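You operate a simulated robot arm through the tools that you are given. There is no shell and no other tool.

The job below is to be done with a simulated robot arm. You get a single attempt, and the scene is never put back.

TASK
Wind the reel back to 0, brake it and park the thread bar.
Fine: the bar goes in the stand's forks.

The check looks at the end state, three seconds after you hand in, the way a careful person would. Anything else that was tipped, shoved, dropped, spilled or broken makes it a failure.

THE ROBOT
A 7-joint arm with a two-finger parallel gripper, fixed in place. Base frame: the origin is on the floor under the middle of its stand, x ahead of it, y to its left, z up. Readings come in m, rad, newtons and seconds.
With the tool pointing down near the work surface it reaches from about 0.14 to 0.66 m from the base axis. Its first joint turns from -1.152 to 1.152 rad. Payload 2.4 kg.
The tool frame sits at the grasp point between the pads (the TCP): z along the fingers, y along the line on which they close. The tips reach 0.03 m beyond it. The gripper opens to 0.094 m. The fingers are 0.028 m wide and 0.01 m thick; the gripper's body (0.05 by 0.096 m) begins 0.055 m behind the TCP.
Orientation is that of the tool frame in the base frame, as a unit quaternion [w, x, y, z]. With the fingers straight down and closing along the base's y, the tool's x points along the base's -x, its y along +y and its z along -z.

THE INTERFACE
- The arm moves only by the tool play_rows. Its argument "deltas" is a list of rows, each a list of 3 entries, a list of its own where there are three numbers: the gripper command, from -1 (shut) to 1 (fully open), values between in proportion, then the shift along the tool's x, y, z in units of 50 mm (1.0 is 50 mm), then the turn, a rotation vector about the tool's x, y, z in units of 6 degrees (1.0 is 6 degrees). In form: [[hand, [x, y, z], [wx, wy, wz]], ...]. A call has 1 to 20 rows; each row shifts and turns the commanded pose from where the row before left it, along the tool's axes as they then stand. A call with a number of a shift or a turn outside -1 to 1 is refused whole. A row lasts 0.2 s, in which the tool goes at most 0.05 m and 0.15 rad; a call with a longer step from one row to the next is refused whole, and so is a gripper value outside its range. Where a pose cannot be reached the arm comes as near as it can. A force on the tool above 90 N (or 10 N above the force at the start of the call, whichever is more), or a blocked arm, ends the call early, and 0.2 s more pass. Each finger travels about 0.153 m/s and halts on what it meets, pressing with about 30 N; the grip force reading is that of the motor and also rises with nothing between the fingers. The clock runs only during rows and for 0.2 s after the last one: add rows that do not move to give the fingers time. The reply holds the time, the measured pose of the TCP, the force on the tool along the base axes, the opening and the grip force, in the units named above and with some noise, with the torque about the TCP (base axes, N m) and any sound that the robot's microphone picked up.
- Cameras (640 x 400 px; columns grow to the right, rows downward): "scene" is fixed at [0.0253, 0.4625, 1.4522]; the picture's right is [-0.86, -0.51, 0.00], its down [-0.25, 0.42, -0.87] and it looks along [0.44, -0.75, -0.49] (base axes); focal length 327 px, centre (320, 200). "wrist" rides on the gripper at [0.076, 0.014, -0.103] in the tool frame; the picture's right is [-0.18, 0.98, 0.00], its down [-0.75, -0.14, -0.64] and it looks along [-0.63, -0.12, 0.77] (tool axes); focal length 243 px, centre (320, 200). There is no depth. A picture from a camera that has moved, and an enlarged one, comes with that camera's place and axes in the base frame and with its lens.
- capture(camera): a new picture of that camera. It takes no simulated time.
- zoom(camera, box): a new picture of the part [left, top, right, bottom] of that camera's present view, enlarged. It takes no simulated time.
- close_job(): hands the job in; it is judged then, once.

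Places have to be worked out from the pictures, the camera data and where the tool is seen. Open the gripper and draw the arm clear of the work before you hand the job in, unless the task says otherwise.

The tools are called as name(argument=value, ...) on one line, values as JSON. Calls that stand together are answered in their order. play_rows: Moves the arm, as the interface text tells. Its arguments: {"type":"object","properties":{"deltas":{"type":"array","items":{"type":"array"}}},"required":["deltas"]} The other tools are called the same way: capture (camera) takes a picture; zoom (camera, box) takes an enlarged picture of a part of a camera's view; close_job () hands the job in.

At the start:

```text
time: 0.0
position: [0.2848, -0.1472, 1.2648]
orientation: [0.0, 0.001, 1.0, 0.001]
force: [0.4, -0.1, -0.6]
moment: [0.0, -0.01, -0.02]
grip_width: 0.0941
gripper_force: 0.0
```

scene: 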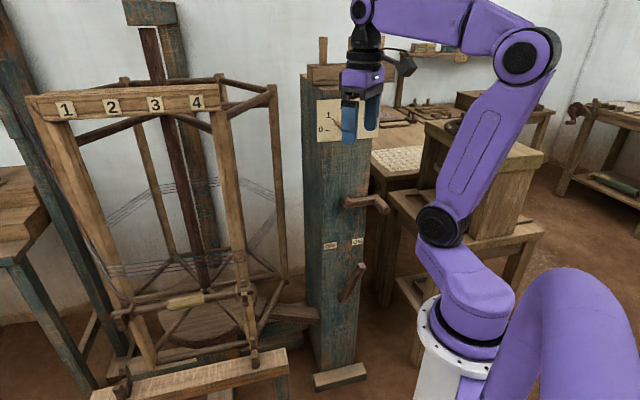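
wrist: 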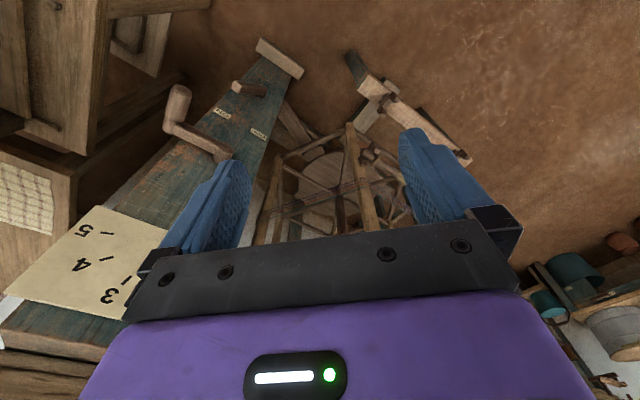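

The pictures show a post with a dial, a crank, a lever with labels, a reel (cage) with numbered faces, and a stand in front. I'll zoom in on each part before moving anything.

zoom(camera="scene", box=[290, 70, 420, 150])

zoom(camera="scene", box=[290, 170, 420, 320])

zoom(camera="scene", box=[80, 240, 340, 400])

zoom(camera="wrist", box=[140, 30, 500, 250])

zoom(camera="scene", box=[10, 60, 300, 250])

```text
4.92 times, centred on (355, 110) of scene
camera zoom: at [0.0253, 0.4625, 1.4522], right [-0.86, -0.51, 0.0], down [-0.25, 0.42, -0.87], along [0.44, -0.75, -0.49], focal length 1610 px, centre (148, 643)
```

zoom: 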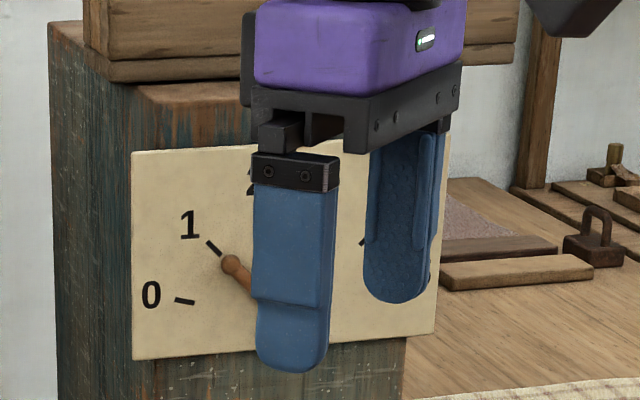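

```text
2.67 times, centred on (355, 245) of scene
camera zoom: at [0.0253, 0.4625, 1.4522], right [-0.86, -0.51, 0.0], down [-0.25, 0.42, -0.87], along [0.44, -0.75, -0.49], focal length 872 px, centre (227, 80)
```

zoom: 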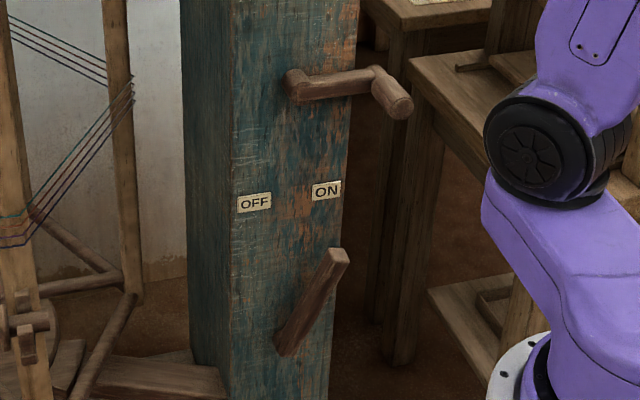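

```text
2.46 times, centred on (210, 320) of scene
camera zoom: at [0.0253, 0.4625, 1.4522], right [-0.86, -0.51, 0.0], down [-0.25, 0.42, -0.87], along [0.44, -0.75, -0.49], focal length 805 px, centre (591, -95)
```

zoom: 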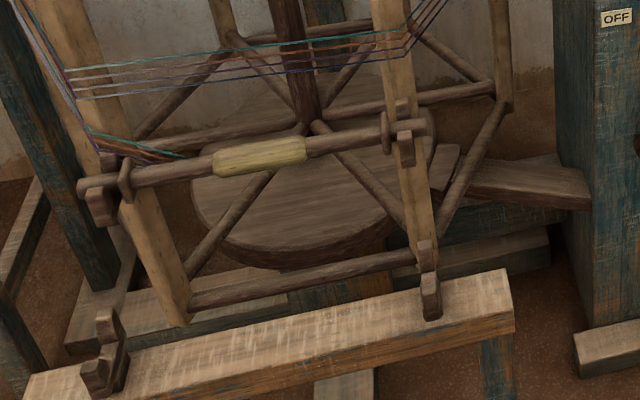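

```text
1.78 times, centred on (320, 140) of wrist
camera zoom: at [0.2089, -0.1327, 1.3663], right [0.18, 0.98, 0.0], down [0.75, -0.14, 0.64], along [0.63, -0.12, -0.77], focal length 431 px, centre (320, 307)
```

zoom: 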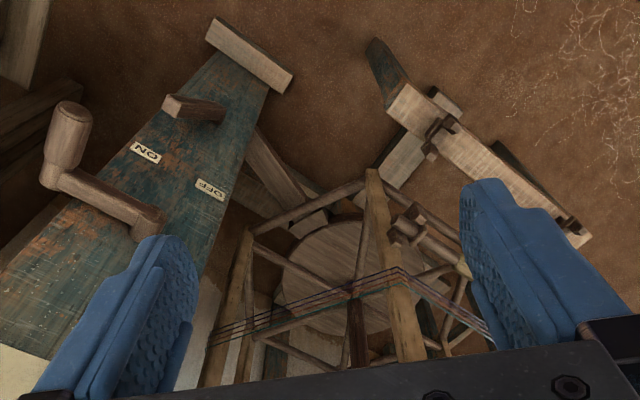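

```text
2.11 times, centred on (155, 155) of scene
camera zoom: at [0.0253, 0.4625, 1.4522], right [-0.86, -0.51, 0.0], down [-0.25, 0.42, -0.87], along [0.44, -0.75, -0.49], focal length 689 px, centre (667, 295)
```

zoom: 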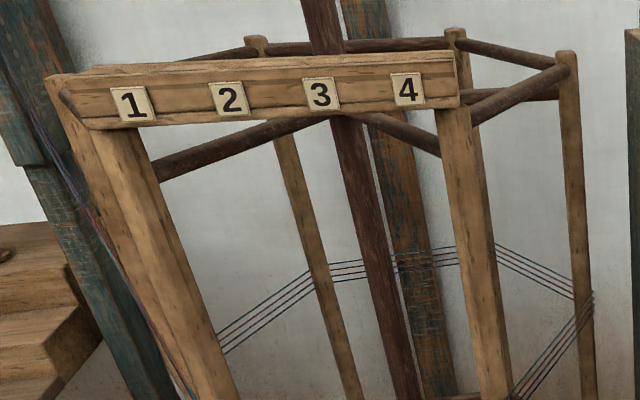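

Rough stereo puts the post's face at about (0.42, -0.38), facing the robot. The crank hub is near z 0.93 and the brake lever pivot near z 0.47, with the lever on the ON side. The bar is near (0.7, 0.07, 0.7) and the stand forks are near (0.51, 0.02, 0.56) and (0.73, 0.28, 0.59). I'll move the hand sideways in free air so the dial is visible, and collect more views.

play_rows(deltas=[[1, [0, 1, 0], [0, 0, 0]], [1, [0, 1, 0], [0, 0, 0]], [1, [0, 1, 0], [0, 0, 0]], [1, [0.3, 0.6, 0], [0, 0, 0]], [1, [0, 0, 0], [0, 0, 0]]])

```text
time: 1.2
position: [0.2712, 0.0333, 1.2639]
orientation: [0.0, 0.0, 1.0, 0.001]
force: [1.5, -0.2, 0.1]
moment: [-0.02, -0.03, 0.0]
grip_width: 0.0939
gripper_force: 0.1
```

The hand moved as commanded. Next I'll look at the dial and take both overviews.

capture(camera="scene")

capture(camera="wrist")

zoom(camera="scene", box=[300, 80, 400, 150])

```text
taken
```

scene: 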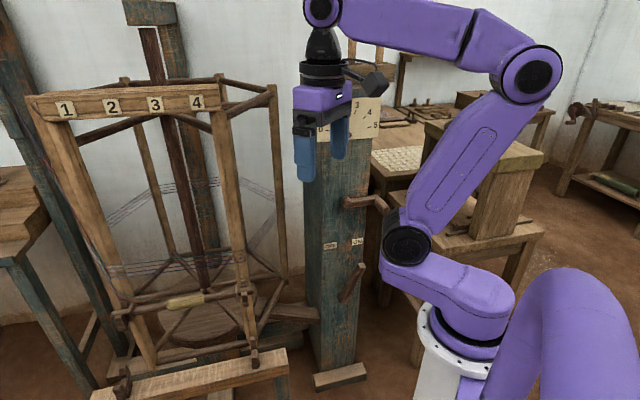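

```text
taken
camera wrist: at [0.1936, 0.0473, 1.3661], right [0.18, 0.98, 0.0], down [0.75, -0.14, 0.64], along [0.63, -0.12, -0.77], focal length 243 px, centre (320, 200)
```

wrist: 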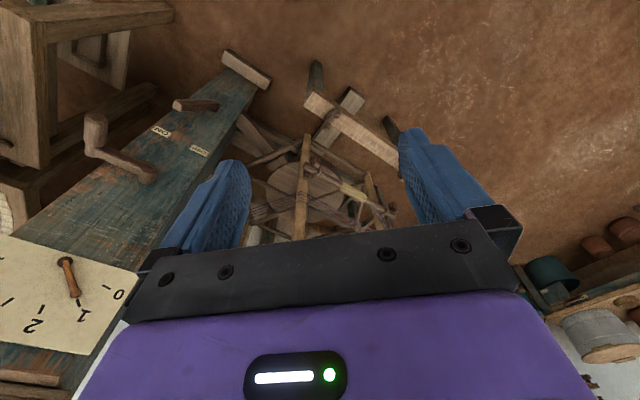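

```text
5.71 times, centred on (350, 115) of scene
camera zoom: at [0.0253, 0.4625, 1.4522], right [-0.86, -0.51, 0.0], down [-0.25, 0.42, -0.87], along [0.44, -0.75, -0.49], focal length 1869 px, centre (149, 686)
```

zoom: 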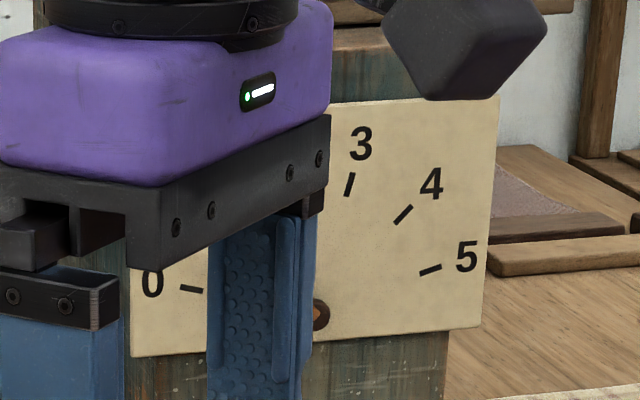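

The wrist camera now sees the dial, so I'll zoom in on it and on the bar, stand and lever.

zoom(camera="wrist", box=[0, 220, 160, 370])

zoom(camera="wrist", box=[230, 50, 430, 250])

zoom(camera="wrist", box=[60, 40, 300, 200])

```text
2.67 times, centred on (80, 295) of wrist
camera zoom: at [0.1936, 0.0473, 1.3661], right [0.18, 0.98, 0.0], down [0.75, -0.14, 0.64], along [0.63, -0.12, -0.77], focal length 647 px, centre (960, -53)
```

zoom: 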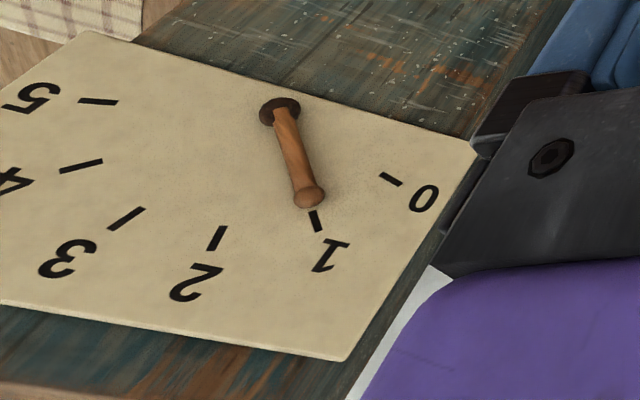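

```text
2.00 times, centred on (330, 150) of wrist
camera zoom: at [0.1936, 0.0473, 1.3661], right [0.18, 0.98, 0.0], down [0.75, -0.14, 0.64], along [0.63, -0.12, -0.77], focal length 485 px, centre (300, 300)
```

zoom: 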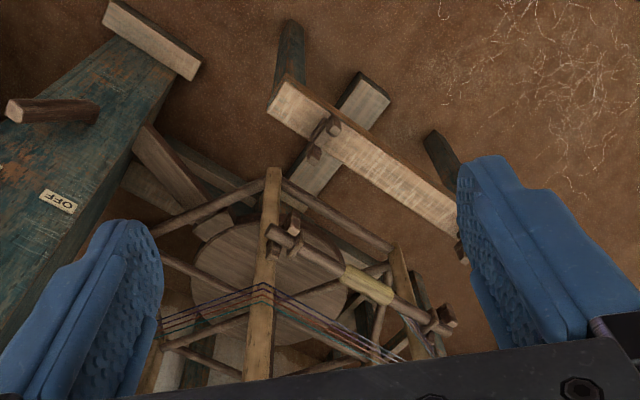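

```text
2.50 times, centred on (180, 120) of wrist
camera zoom: at [0.1936, 0.0473, 1.3661], right [0.18, 0.98, 0.0], down [0.75, -0.14, 0.64], along [0.63, -0.12, -0.77], focal length 606 px, centre (670, 400)
```

zoom: 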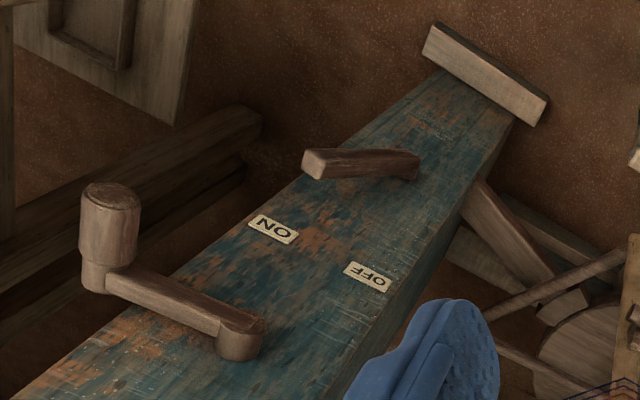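

The dial pointer sits at about 1, and the brake lever leans to the ON side. The reel axis comes out near (0.955, -0.15), and the bar is about 0.38 m long and parallel to the stand. The brake comes off first, so I'll carry the hand over in front of the post while staying high, and yaw it 45° to face the post.

play_rows(deltas=[[1, [0.1, -0.9, 0], [0, 0, 0]], [1, [0.1, -0.9, 0], [0, 0, 0]], [1, [0.1, -0.9, 0], [0, 0, 0]], [1, [0.1, -0.9, 0], [0, 0, 0]], [1, [0.1, -0.9, 0], [0, 0, 0]], [1, [0.1, -0.9, 0], [0, 0, 0]], [1, [0, 0, 0], [0, 0, 1]], [1, [0, 0, 0], [0, 0, 1]], [1, [0, 0, 0], [0, 0, 1]], [1, [0, 0, 0], [0, 0, 1]], [1, [0, 0, 0], [0, 0, 1]], [1, [0, 0, 0], [0, 0, 1]], [1, [0, 0, 0], [0, 0, 1]], [1, [0, 0, 0], [0, 0, 0.5]], [1, [0, 0, 0], [0, 0, 0]]])

capture(camera="wrist")

capture(camera="scene")

```text
time: 4.4
position: [0.2382, -0.2362, 1.2639]
orientation: [-0.001, 0.383, 0.924, 0.0]
force: [0.1, -0.6, -0.5]
moment: [0.03, 0.0, 0.01]
grip_width: 0.094
gripper_force: 0.1
```

```text
taken
camera wrist: at [0.1965, -0.1728, 1.3662], right [0.83, 0.56, 0.0], down [0.43, -0.63, 0.64], along [0.36, -0.53, -0.77], focal length 243 px, centre (320, 200)
```

wrist: 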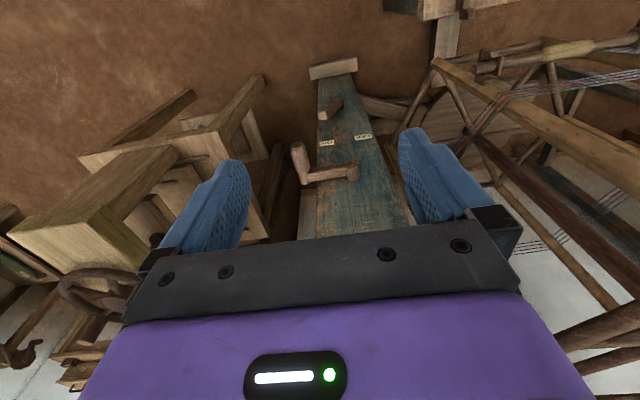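

```text
taken
```

scene: 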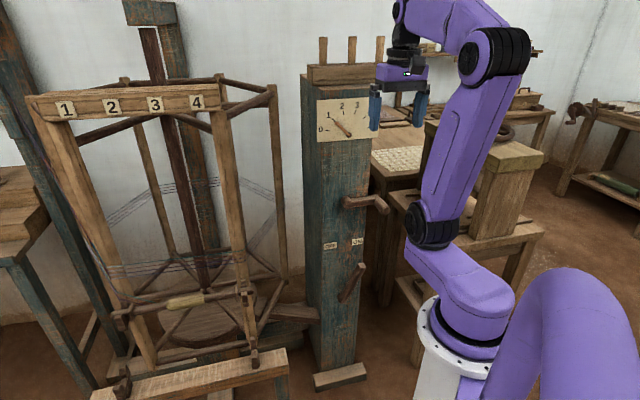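

The dial and the whole post are now in clear view, so I'll zoom in for accurate positions.

zoom(camera="scene", box=[305, 90, 385, 150])

zoom(camera="wrist", box=[260, 40, 440, 240])

zoom(camera="scene", box=[300, 180, 400, 310])

zoom(camera="wrist", box=[420, 0, 640, 160])

```text
6.67 times, centred on (345, 120) of scene
camera zoom: at [0.0253, 0.4625, 1.4522], right [-0.86, -0.51, 0.0], down [-0.25, 0.42, -0.87], along [0.44, -0.75, -0.49], focal length 2180 px, centre (153, 733)
```

zoom: 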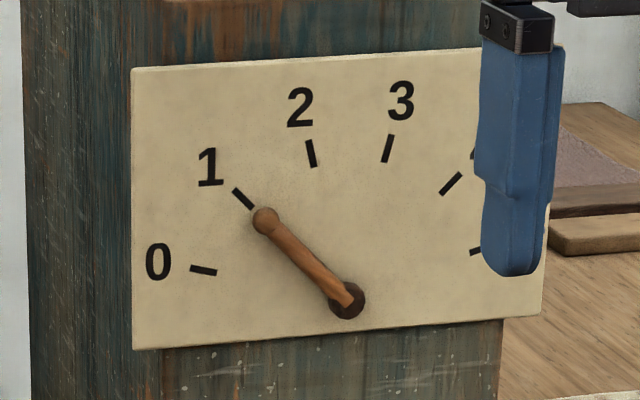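

```text
2.00 times, centred on (350, 140) of wrist
camera zoom: at [0.1965, -0.1728, 1.3662], right [0.83, 0.56, 0.0], down [0.43, -0.63, 0.64], along [0.36, -0.53, -0.77], focal length 485 px, centre (260, 320)
```

zoom: 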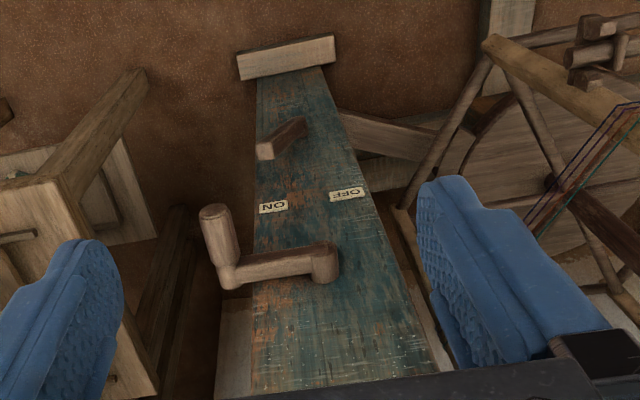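

```text
3.08 times, centred on (350, 245) of scene
camera zoom: at [0.0253, 0.4625, 1.4522], right [-0.86, -0.51, 0.0], down [-0.25, 0.42, -0.87], along [0.44, -0.75, -0.49], focal length 1006 px, centre (228, 62)
```

zoom: 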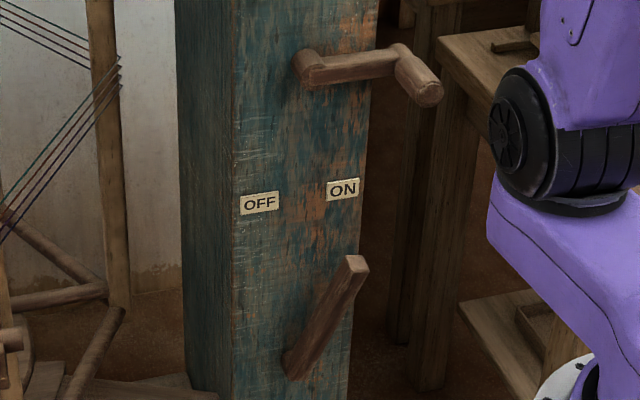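

```text
2.50 times, centred on (530, 80) of wrist
camera zoom: at [0.1965, -0.1728, 1.3662], right [0.83, 0.56, 0.0], down [0.43, -0.63, 0.64], along [0.36, -0.53, -0.77], focal length 606 px, centre (-205, 500)
```

zoom: 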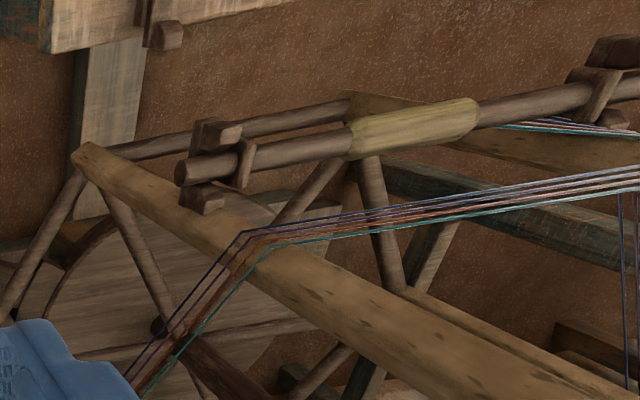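

The pointer is exactly on 1. The lever end is at about (0.348, -0.379, 0.689). The knob end is at (0.288, -0.389, 0.925) on a crank of about 0.10 m radius, at 3 o'clock as seen facing the post. I'll go straight down in front of the post, clear of the knob.

play_rows(deltas=[[1, [0, 0, 0.9], [0, 0, 0]], [1, [0, 0, 0.9], [0, 0, 0]], [1, [0, 0, 0.9], [0, 0, 0]], [1, [0, 0, 0.9], [0, 0, 0]], [1, [0, 0, 0.9], [0, 0, 0]], [1, [0, 0, 0.9], [0, 0, 0]], [1, [0, 0, 0], [0, 0, 0]]])

capture(camera="scene")

capture(camera="wrist")

```text
time: 6.0
position: [0.2399, -0.2366, 0.9939]
orientation: [0.0, 0.382, 0.924, 0.0]
force: [-0.1, 0.8, 0.4]
moment: [-0.02, -0.01, -0.01]
grip_width: 0.0939
gripper_force: 0.0
```

```text
taken
```

scene: 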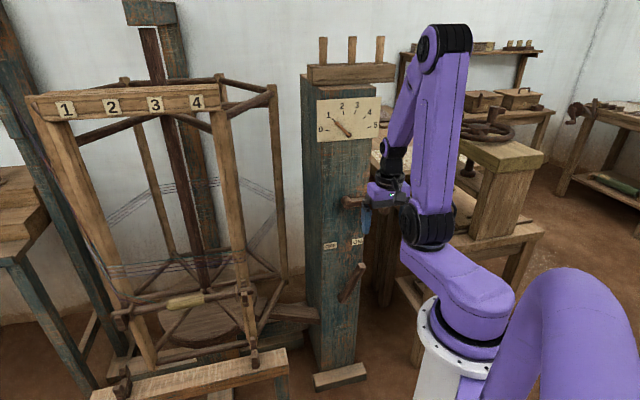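

```text
taken
camera wrist: at [0.196, -0.1733, 1.095], right [0.82, 0.57, 0.0], down [0.43, -0.63, 0.64], along [0.36, -0.53, -0.77], focal length 243 px, centre (320, 200)
```

wrist: 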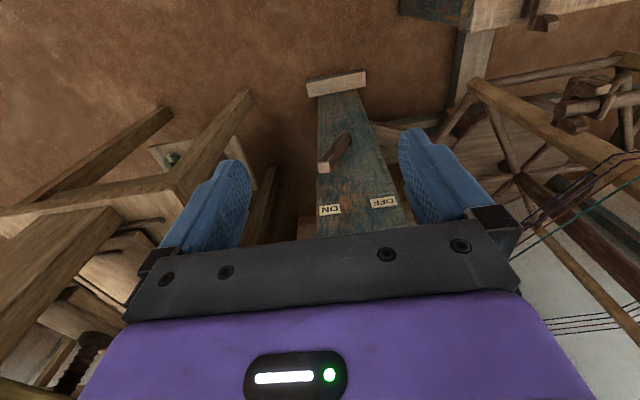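

The descent is clean. I'll go straight down to about z 0.72, then tilt the fingers forward 45° toward the lever.

play_rows(deltas=[[1, [0, 0, 0.9], [0, 0, 0]], [1, [0, 0, 0.9], [0, 0, 0]], [1, [0, 0, 0.9], [0, 0, 0]], [1, [0, 0, 0.9], [0, 0, 0]], [1, [0, 0, 0.9], [0, 0, 0]], [1, [0, 0, 0.9], [0, 0, 0]], [1, [0, 0, 0], [0, -1, 0]], [1, [0, 0, 0], [0, -1, 0]], [1, [0, 0, 0], [0, -1, 0]], [1, [0, 0, 0], [0, -1, 0]], [1, [0, 0, 0], [0, -1, 0]], [1, [0, 0, 0], [0, -1, 0]], [1, [0, 0, 0], [0, -1, 0]], [1, [0, 0, 0], [0, -0.5, 0]], [1, [0, 0, 0], [0, 0, 0]]])

capture(camera="scene")

capture(camera="wrist")

```text
time: 9.2
position: [0.2394, -0.2357, 0.7245]
orientation: [0.354, 0.353, 0.854, -0.147]
force: [-0.4, -0.1, 0.0]
moment: [0.0, 0.01, -0.03]
grip_width: 0.094
gripper_force: 0.1
```

```text
taken
```

scene: 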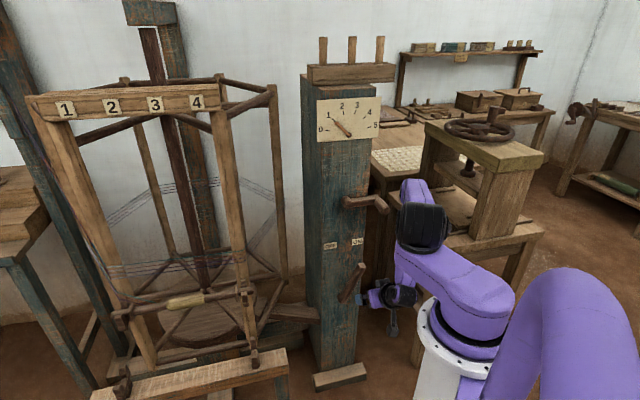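

```text
taken
camera wrist: at [0.1608, -0.1377, 0.7422], right [0.79, 0.6, 0.13], down [-0.04, -0.15, 0.99], along [0.62, -0.78, -0.09], focal length 243 px, centre (320, 200)
```

wrist: 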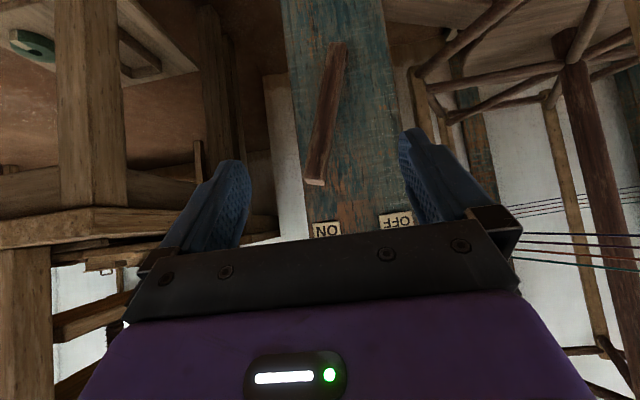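

The wrist view shows the lever clearly, with its end at about (0.349, -0.377, 0.686). I'll advance along the approach with the open fingers straddling the lever near its top, stopping just short to check.

play_rows(deltas=[[1, [-0.36, -0.06, 0.726], [0, 0, 0]], [1, [-0.36, -0.06, 0.726], [0, 0, 0]], [1, [-0.36, -0.06, 0.726], [0, 0, 0]], [1, [0, 0, 0], [0, 0, 0]]])

capture(camera="scene")

capture(camera="wrist")

```text
time: 10.2
position: [0.3162, -0.323, 0.6869]
orientation: [0.353, 0.354, 0.854, -0.146]
force: [-0.6, -0.7, 0.1]
moment: [0.01, 0.01, 0.01]
grip_width: 0.0939
gripper_force: 0.1
```

```text
taken
```

scene: 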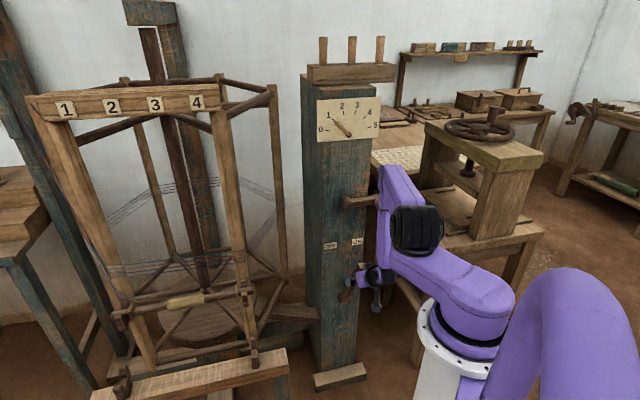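

```text
taken
camera wrist: at [0.2369, -0.2252, 0.7047], right [0.79, 0.6, 0.13], down [-0.04, -0.16, 0.99], along [0.62, -0.78, -0.1], focal length 243 px, centre (320, 200)
```

wrist: 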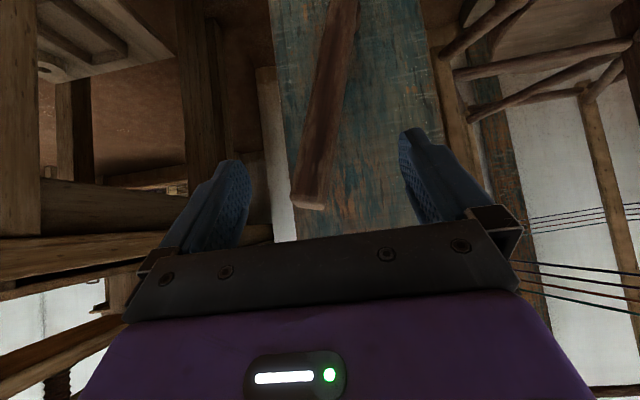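

The lever lies between the fingers, so I'll advance the remaining distance.

play_rows(deltas=[[1, [-0.36, -0.06, 0.726], [0, 0, 0]], [1, [-0.36, -0.06, 0.726], [0, 0, 0]], [1, [0, 0, 0], [0, 0, 0]]])

capture(camera="wrist")

zoom(camera="scene", box=[300, 190, 420, 320])

```text
time: 11.0
position: [0.3656, -0.3817, 0.659]
orientation: [0.354, 0.353, 0.853, -0.146]
force: [-0.6, -0.4, 0.8]
moment: [0.01, 0.02, 0.02]
grip_width: 0.0938
gripper_force: 0.0
```

```text
taken
camera wrist: at [0.2869, -0.2835, 0.6784], right [0.79, 0.6, 0.13], down [-0.04, -0.16, 0.99], along [0.62, -0.78, -0.1], focal length 243 px, centre (320, 200)
```

wrist: 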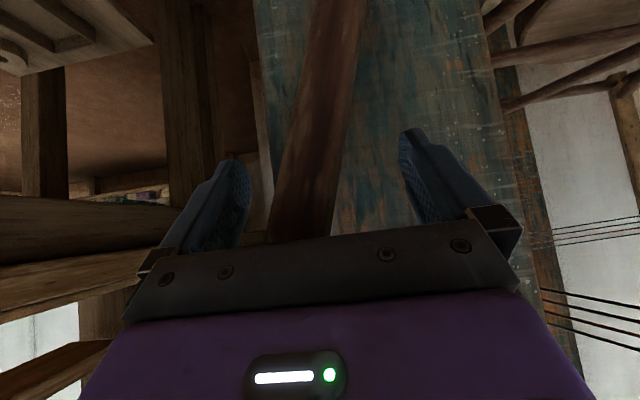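

```text
3.08 times, centred on (360, 255) of scene
camera zoom: at [0.0253, 0.4625, 1.4522], right [-0.86, -0.51, 0.0], down [-0.25, 0.42, -0.87], along [0.44, -0.75, -0.49], focal length 1006 px, centre (197, 31)
```

zoom: 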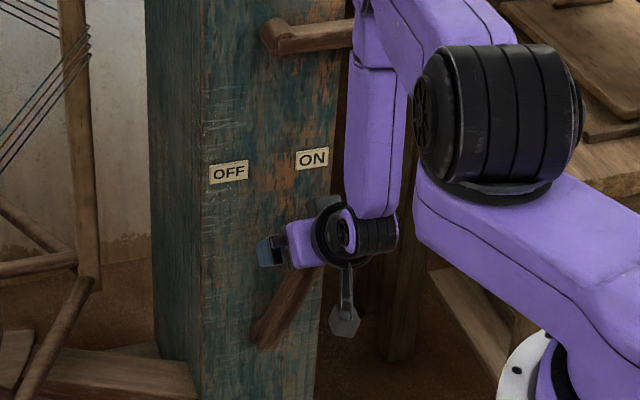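

The lever sits cleanly between the fingers with no contact force. I'll narrow the opening to about 50 mm around it, then move gently toward OFF in small steps while watching the force.

play_rows(deltas=[[0.1, [0, 0, 0], [0, 0, 0]], [0.1, [0, 0, 0], [0, 0, 0]], [0.1, [0, 0.2, 0], [0, 0, 0]], [0.1, [0, 0.2, 0], [0, 0, 0]], [0.1, [0, 0.2, 0], [0, 0, 0]], [0.1, [0, 0, 0], [0, 0, 0]]])

capture(camera="wrist")

```text
time: 12.4
position: [0.3873, -0.3598, 0.6585]
orientation: [0.353, 0.352, 0.854, -0.146]
force: [-0.7, -0.1, -0.4]
moment: [-0.04, -0.02, 0.01]
grip_width: 0.0518
gripper_force: 0.1
```

```text
taken
camera wrist: at [0.3077, -0.2621, 0.6778], right [0.79, 0.6, 0.13], down [-0.04, -0.16, 0.99], along [0.62, -0.78, -0.1], focal length 243 px, centre (320, 200)
```

wrist: 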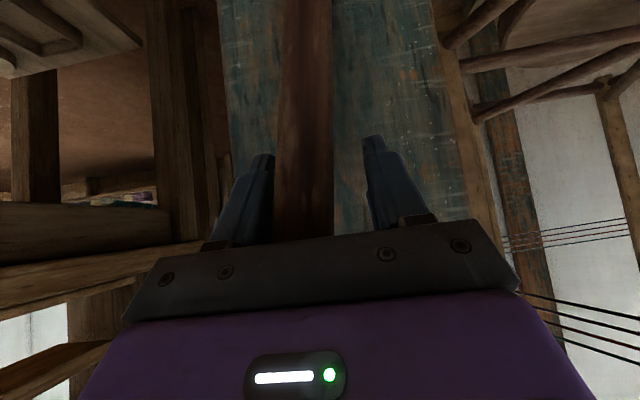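

The lever is following with almost no force, so I'll continue toward OFF in small steps.

play_rows(deltas=[[0.1, [0, 0.2, 0], [0, 0, 0]], [0.1, [0, 0.2, 0], [0, 0, 0]], [0.1, [0, 0.2, 0], [0, 0, 0]], [0.1, [0, 0.2, 0], [0, 0, 0]], [0.1, [0, 0, 0], [0, 0, 0]]])

capture(camera="wrist")

```text
time: 13.6
position: [0.4155, -0.3332, 0.6589]
orientation: [0.354, 0.352, 0.854, -0.145]
force: [0.6, 2.4, 1.2]
moment: [-0.08, 0.01, 0.01]
grip_width: 0.0529
gripper_force: 1.0
```

```text
taken
camera wrist: at [0.3362, -0.234, 0.6775], right [0.79, 0.6, 0.13], down [-0.04, -0.16, 0.99], along [0.62, -0.78, -0.1], focal length 243 px, centre (320, 200)
```

wrist: 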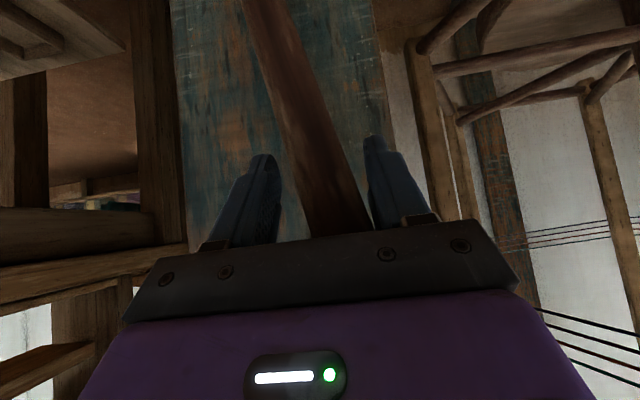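

The lever has swung past vertical toward OFF and lightly touches the leading finger. I'll move on a little further so it can settle at its OFF stop.

play_rows(deltas=[[0.1, [0, 0.2, 0], [0, 0, 0]], [0.1, [0, 0.2, 0], [0, 0, 0]], [0.1, [0, 0, 0], [0, 0, 0]]])

capture(camera="wrist")

zoom(camera="scene", box=[300, 190, 420, 320])

```text
time: 14.4
position: [0.4293, -0.3193, 0.659]
orientation: [0.354, 0.354, 0.853, -0.146]
force: [-0.6, -0.3, -0.1]
moment: [0.04, 0.01, -0.04]
grip_width: 0.0517
gripper_force: 0.0
```

```text
taken
camera wrist: at [0.3496, -0.2202, 0.6774], right [0.79, 0.6, 0.13], down [-0.04, -0.16, 0.99], along [0.62, -0.78, -0.1], focal length 243 px, centre (320, 200)
```

wrist: 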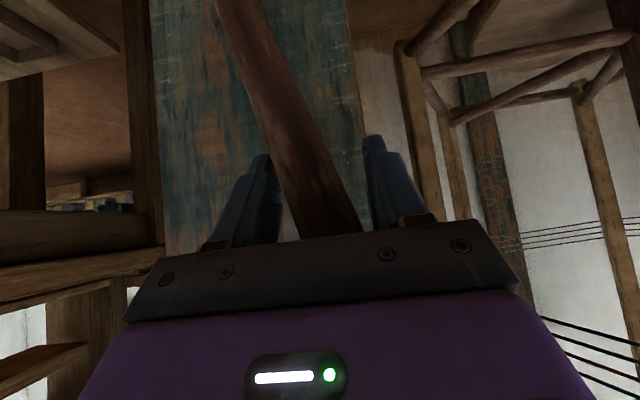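

```text
3.08 times, centred on (360, 255) of scene
camera zoom: at [0.0253, 0.4625, 1.4522], right [-0.86, -0.51, 0.0], down [-0.25, 0.42, -0.87], along [0.44, -0.75, -0.49], focal length 1006 px, centre (197, 31)
```

zoom: 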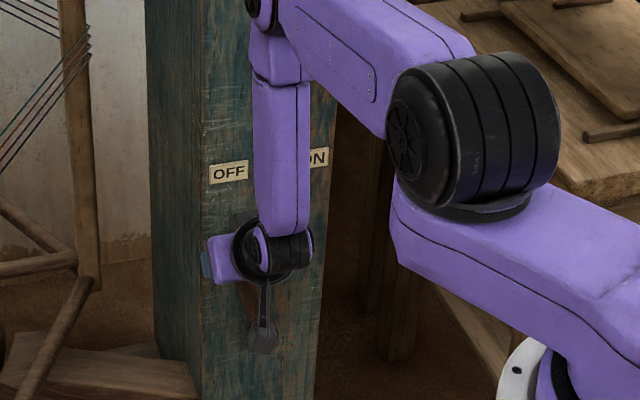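

The lever stands free between the fingers on the OFF side with zero force. I'll nudge 10 mm more to confirm it is at its stop.

play_rows(deltas=[[0.1, [0, 0.1, 0], [0, 0, 0]], [0.1, [0, 0.1, 0], [0, 0, 0]], [0.1, [0, 0, 0], [0, 0, 0]]])

capture(camera="wrist")

```text
time: 15.2
position: [0.4354, -0.3137, 0.659]
orientation: [0.354, 0.356, 0.852, -0.148]
force: [-8.8, -11.2, -0.1]
moment: [-0.12, 0.2, 0.06]
grip_width: 0.0596
gripper_force: 7.1
```

```text
taken
camera wrist: at [0.3559, -0.214, 0.6775], right [0.79, 0.6, 0.13], down [-0.04, -0.16, 0.99], along [0.61, -0.79, -0.1], focal length 243 px, centre (320, 200)
```

wrist: 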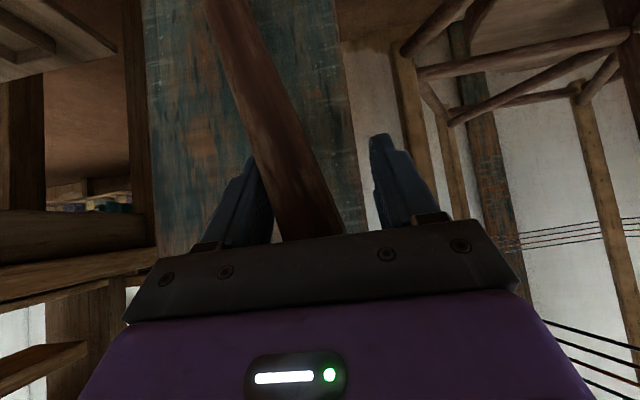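

The lever is against its OFF stop, with a force of about 14 N. I'll ease off, open the fingers and retreat along the approach line.

play_rows(deltas=[[0.1, [0, -0.25, 0], [0, 0, 0]], [0.6, [0, 0, 0], [0, 0, 0]], [0.6, [0.36, 0, -0.726], [0, 0, 0]], [0.6, [0.36, 0, -0.726], [0, 0, 0]], [0.6, [0.36, 0, -0.726], [0, 0, 0]], [0.6, [0.36, 0, -0.726], [0, 0, 0]], [0.6, [0.36, 0, -0.726], [0, 0, 0]], [0.6, [0, 0, 0], [0, 0, 0]]])

capture(camera="wrist")

capture(camera="scene")

```text
time: 17.0
position: [0.2919, -0.1842, 0.7228]
orientation: [0.353, 0.354, 0.854, -0.147]
force: [0.1, -1.3, 0.4]
moment: [-0.01, -0.01, 0.03]
grip_width: 0.0751
gripper_force: 0.0
```

```text
taken
camera wrist: at [0.2119, -0.0856, 0.7422], right [0.79, 0.6, 0.13], down [-0.04, -0.16, 0.99], along [0.62, -0.78, -0.1], focal length 243 px, centre (320, 200)
```

wrist: 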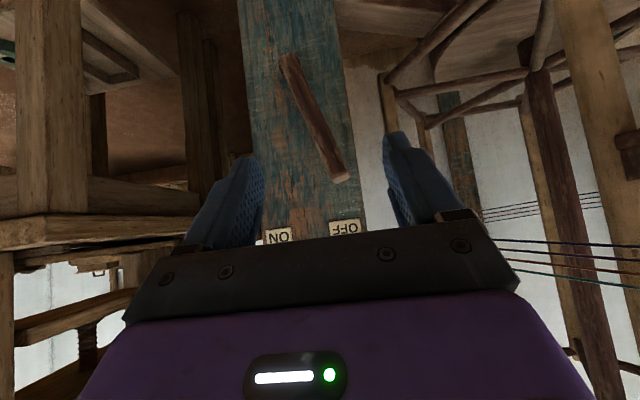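

```text
taken
```

scene: 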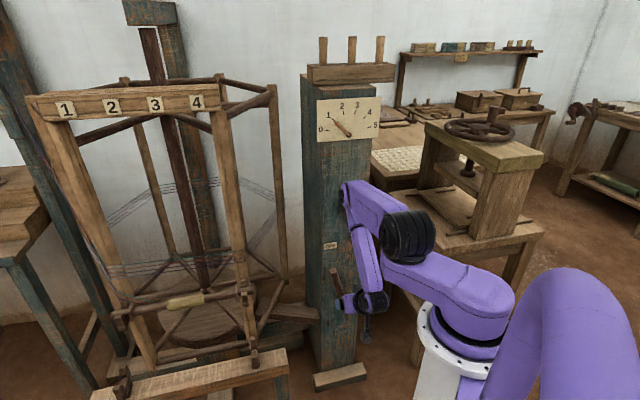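

The lever is at OFF. Now for the crank: I'll reduce the tilt to 25°, rise, and line up above and in front of the knob.

play_rows(deltas=[[1, [0, 0, 0], [0, 0.834, 0]], [1, [0, 0, 0], [0, 0.834, 0]], [1, [0, 0, 0], [0, 0.834, 0]], [1, [0, 0, 0], [0, 0.834, 0]], [1, [-0.38, 0, -0.816], [0, 0, 0]], [1, [-0.38, 0, -0.816], [0, 0, 0]], [1, [-0.38, 0, -0.816], [0, 0, 0]], [1, [-0.38, 0, -0.816], [0, 0, 0]], [1, [-0.38, 0, -0.816], [0, 0, 0]], [1, [-0.38, 0, -0.816], [0, 0, 0]], [1, [-0.38, 0, -0.816], [0, 0, 0]], [1, [-0.168, -0.7325, 0.078], [0, 0, 0]], [1, [-0.168, -0.7325, 0.078], [0, 0, 0]], [1, [-0.168, -0.7325, 0.078], [0, 0, 0]], [1, [-0.168, -0.7325, 0.078], [0, 0, 0]], [1, [0, 0, 0], [0, 0, 0]]])

capture(camera="wrist")

capture(camera="scene")

```text
time: 20.4
position: [0.2183, -0.3138, 1.0193]
orientation: [0.201, 0.373, 0.902, -0.082]
force: [-0.5, 0.6, 0.6]
moment: [0.0, -0.02, 0.02]
grip_width: 0.0941
gripper_force: 0.2
out of reach, approached as far as the arm can: row 10, 11
```

```text
taken
camera wrist: at [0.1491, -0.2245, 1.0808], right [0.81, 0.58, 0.08], down [0.19, -0.39, 0.9], along [0.55, -0.72, -0.43], focal length 243 px, centre (320, 200)
```

wrist: 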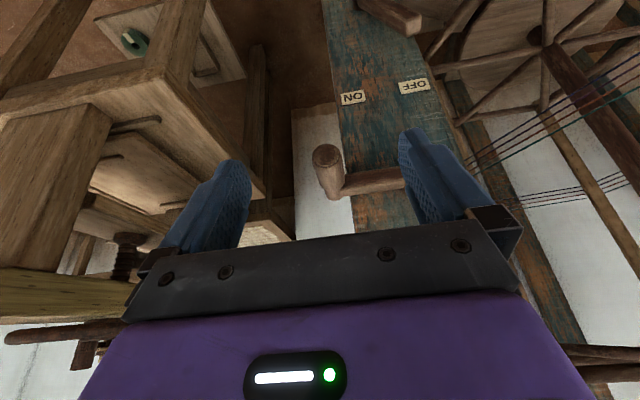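

```text
taken
```

scene: 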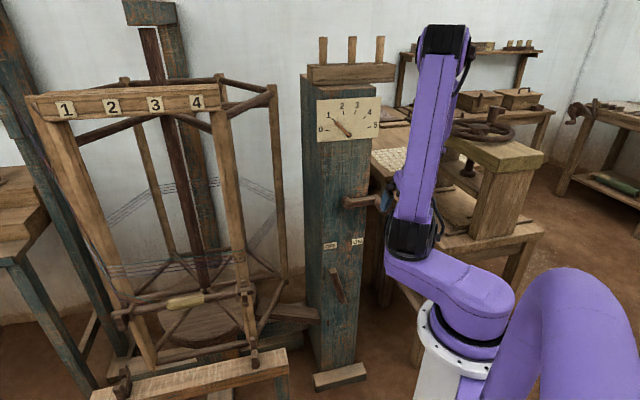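

The knob end comes out at (0.288, -0.388, 0.929), and the gripper is aligned with it sideways to within 3 mm. I'll move forward to just above and in front of the knob and check again.

play_rows(deltas=[[1, [-0.69, -0.04, 0.32], [0, 0, 0]], [1, [-0.69, -0.04, 0.32], [0, 0, 0]], [1, [0, 0, 0], [0, 0, 0]]])

capture(camera="wrist")

```text
time: 21.2
position: [0.2705, -0.3694, 1.0202]
orientation: [0.2, 0.374, 0.902, -0.083]
force: [0.0, 0.7, -1.1]
moment: [0.0, 0.03, -0.01]
grip_width: 0.0939
gripper_force: 0.0
```

```text
taken
camera wrist: at [0.2008, -0.2809, 1.0807], right [0.81, 0.58, 0.08], down [0.19, -0.39, 0.9], along [0.55, -0.72, -0.43], focal length 243 px, centre (320, 200)
```

wrist: 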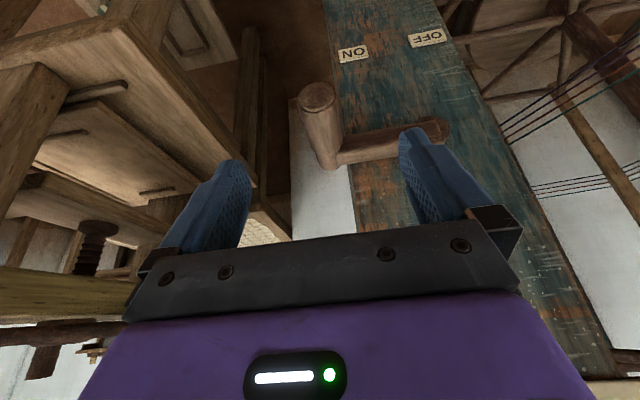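

The TCP is 0.12 m out from the face and lined up with the knob. I'll go down along the tool axis so the fingers straddle the knob.

play_rows(deltas=[[1, [-0.037, 0, 0.694], [0, 0, 0]], [1, [-0.037, 0, 0.694], [0, 0, 0]], [1, [-0.037, 0, 0.694], [0, 0, 0]], [1, [0, 0, 0], [0, 0, 0]]])

capture(camera="wrist")

zoom(camera="scene", box=[300, 90, 440, 260])

```text
time: 22.2
position: [0.3059, -0.4036, 0.928]
orientation: [0.2, 0.373, 0.902, -0.083]
force: [-0.3, -1.1, -0.6]
moment: [-0.03, 0.0, 0.0]
grip_width: 0.0939
gripper_force: 0.1
```

```text
taken
camera wrist: at [0.2362, -0.3145, 0.9879], right [0.81, 0.58, 0.08], down [0.19, -0.39, 0.9], along [0.55, -0.72, -0.43], focal length 243 px, centre (320, 200)
```

wrist: 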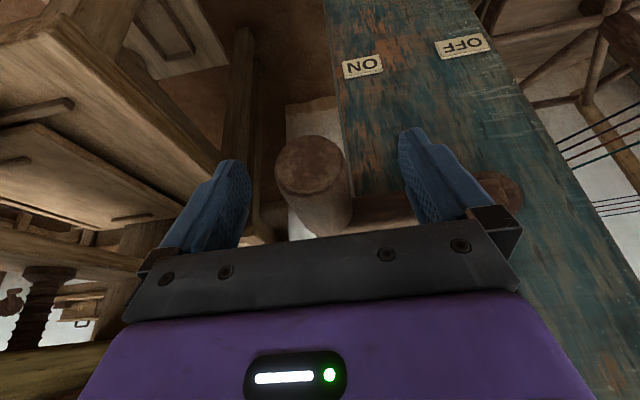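

```text
2.35 times, centred on (370, 175) of scene
camera zoom: at [0.0253, 0.4625, 1.4522], right [-0.86, -0.51, 0.0], down [-0.25, 0.42, -0.87], along [0.44, -0.75, -0.49], focal length 770 px, centre (202, 259)
```

zoom: 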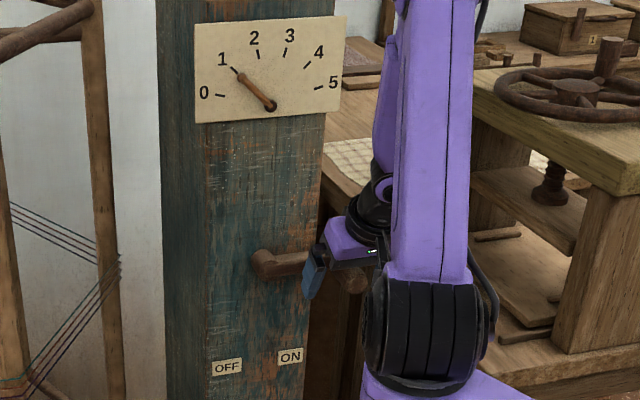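

The knob is between the fingers and the dial is visible from the scene camera in this pose. I'll close on the knob.

play_rows(deltas=[[-1, [0, 0, 0], [0, 0, 0]], [-1, [0, 0, 0], [0, 0, 0]], [-1, [0, 0, 0], [0, 0, 0]]])

capture(camera="wrist")

```text
time: 23.0
position: [0.3054, -0.4038, 0.928]
orientation: [0.199, 0.374, 0.902, -0.083]
force: [-0.5, -4.5, -2.9]
moment: [0.01, 0.02, 0.06]
grip_width: 0.0367
gripper_force: 44.4
```

```text
taken
camera wrist: at [0.2358, -0.3148, 0.9881], right [0.81, 0.58, 0.08], down [0.19, -0.39, 0.9], along [0.55, -0.72, -0.43], focal length 243 px, centre (320, 200)
```

wrist: 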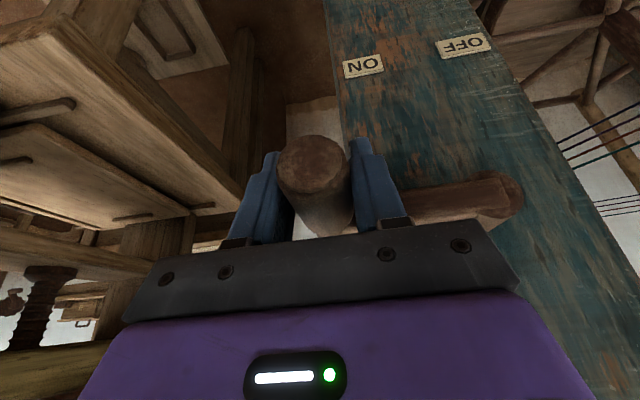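

The knob is held firmly, at 37 mm wide. I'll turn the crank 20° counter-clockwise (upward from 3 o'clock) as a test and watch the force and the dial.

play_rows(deltas=[[-1, [-0.152, 0.031, -0.326], [0, 0, 0]], [-1, [-0.147, 0.093, -0.315], [0, 0, 0]], [-1, [0, 0, 0], [0, 0, 0]]])

capture(camera="wrist")

zoom(camera="scene", box=[305, 90, 385, 150])

capture(camera="scene")

```text
time: 23.8
position: [0.3096, -0.3989, 0.9625]
orientation: [0.199, 0.374, 0.902, -0.083]
force: [7.9, -13.7, -17.4]
moment: [0.34, 0.33, 0.11]
grip_width: 0.0367
gripper_force: 44.7
```

```text
taken
camera wrist: at [0.2398, -0.3108, 1.0233], right [0.81, 0.58, 0.08], down [0.19, -0.39, 0.9], along [0.55, -0.72, -0.43], focal length 243 px, centre (320, 200)
```

wrist: 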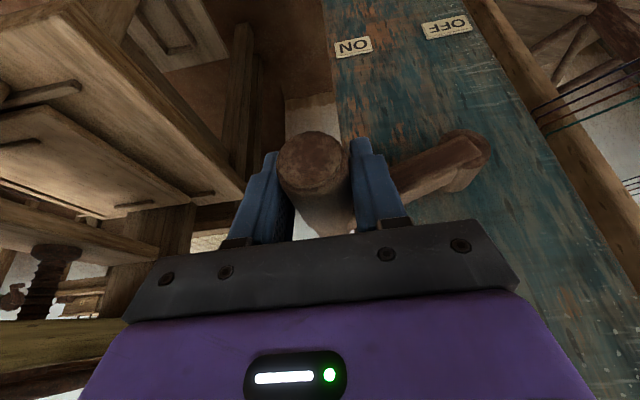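

```text
6.67 times, centred on (345, 120) of scene
camera zoom: at [0.0258, 0.4618, 1.4524], right [-0.86, -0.51, 0.0], down [-0.25, 0.42, -0.87], along [0.44, -0.75, -0.49], focal length 2180 px, centre (153, 733)
```

zoom: 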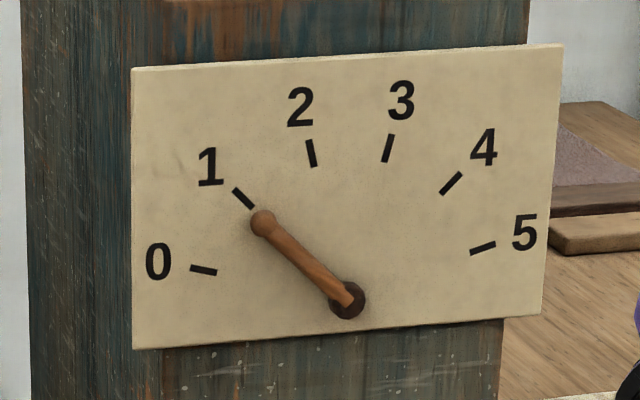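

```text
taken
```

scene: 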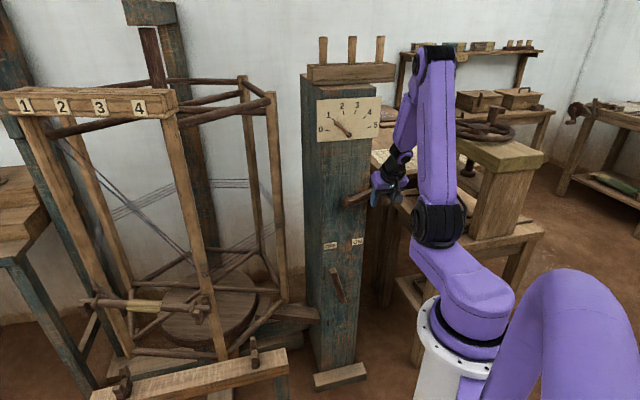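

The reel turned with the crank and the pointer crept from 1 toward 0, so the direction is right and the ratio looks like one crank turn per dial unit. The grip held, so I'll continue the arc up to 12 o'clock at 10° per row.

play_rows(deltas=[[-1, [-0.138, 0.153, -0.296], [0, 0, 0]], [-1, [-0.125, 0.207, -0.268], [0, 0, 0]], [-1, [-0.108, 0.255, -0.231], [0, 0, 0]], [-1, [-0.0875, 0.296, -0.1875], [0, 0, 0]], [-1, [0, 0, 0], [0, 0, 0]]])

capture(camera="wrist")

capture(camera="scene")

```text
time: 25.0
position: [0.3442, -0.3656, 1.0197]
orientation: [0.201, 0.37, 0.903, -0.083]
force: [2.9, 12.1, 8.2]
moment: [-0.78, -0.71, 0.28]
grip_width: 0.037
gripper_force: 45.1
```

```text
taken
camera wrist: at [0.2743, -0.2767, 1.0792], right [0.81, 0.58, 0.08], down [0.19, -0.39, 0.9], along [0.56, -0.71, -0.43], focal length 243 px, centre (320, 200)
```

wrist: 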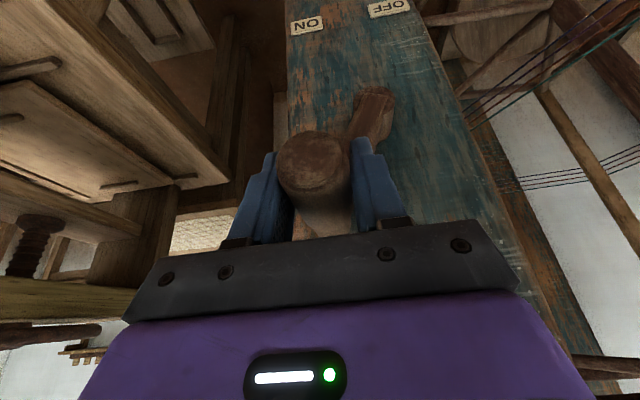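

```text
taken
```

scene: 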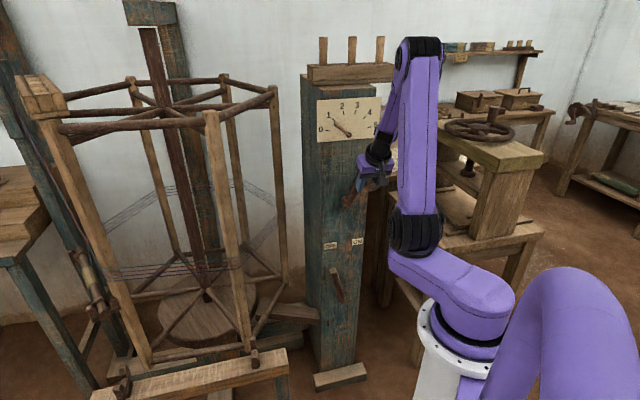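

It is turning cleanly, with the reel about 60° round and the bar still seated in its hooks. I'll continue over the top to about 120°.

play_rows(deltas=[[-1, [-0.0645, 0.327, -0.138], [0, 0, 0]], [-1, [-0.0395, 0.349, -0.0846], [0, 0, 0]], [-1, [-0.0133, 0.359, -0.0284], [0, 0, 0]], [-1, [0.0133, 0.359, 0.0284], [0, 0, 0]], [-1, [0.0395, 0.349, 0.0846], [0, 0, 0]], [-1, [0.0645, 0.327, 0.138], [0, 0, 0]], [-1, [0, 0, 0], [0, 0, 0]]])

capture(camera="wrist")

capture(camera="scene")

```text
time: 26.6
position: [0.3918, -0.2826, 1.011]
orientation: [0.2, 0.356, 0.91, -0.075]
force: [79.8, 33.5, 0.3]
moment: [0.26, 0.69, 0.27]
grip_width: 0.0368
gripper_force: 45.5
out of reach, approached as far as the arm can: row 3, 4, 5, 6
```

```text
taken
camera wrist: at [0.3185, -0.1967, 1.0718], right [0.79, 0.61, 0.08], down [0.21, -0.39, 0.9], along [0.58, -0.69, -0.44], focal length 243 px, centre (320, 200)
```

wrist: 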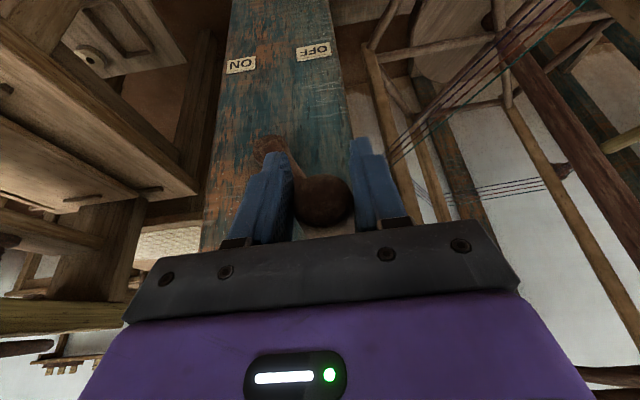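

```text
taken
```

scene: 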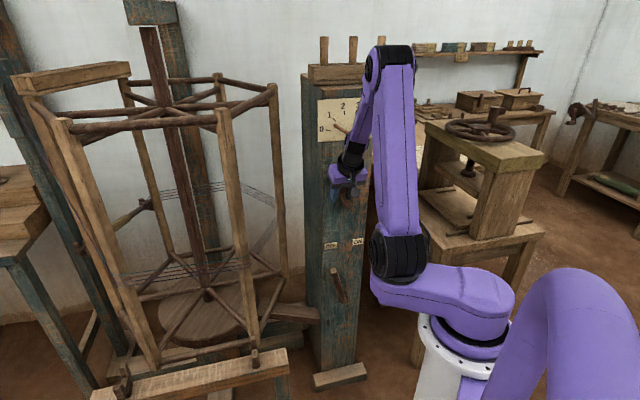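

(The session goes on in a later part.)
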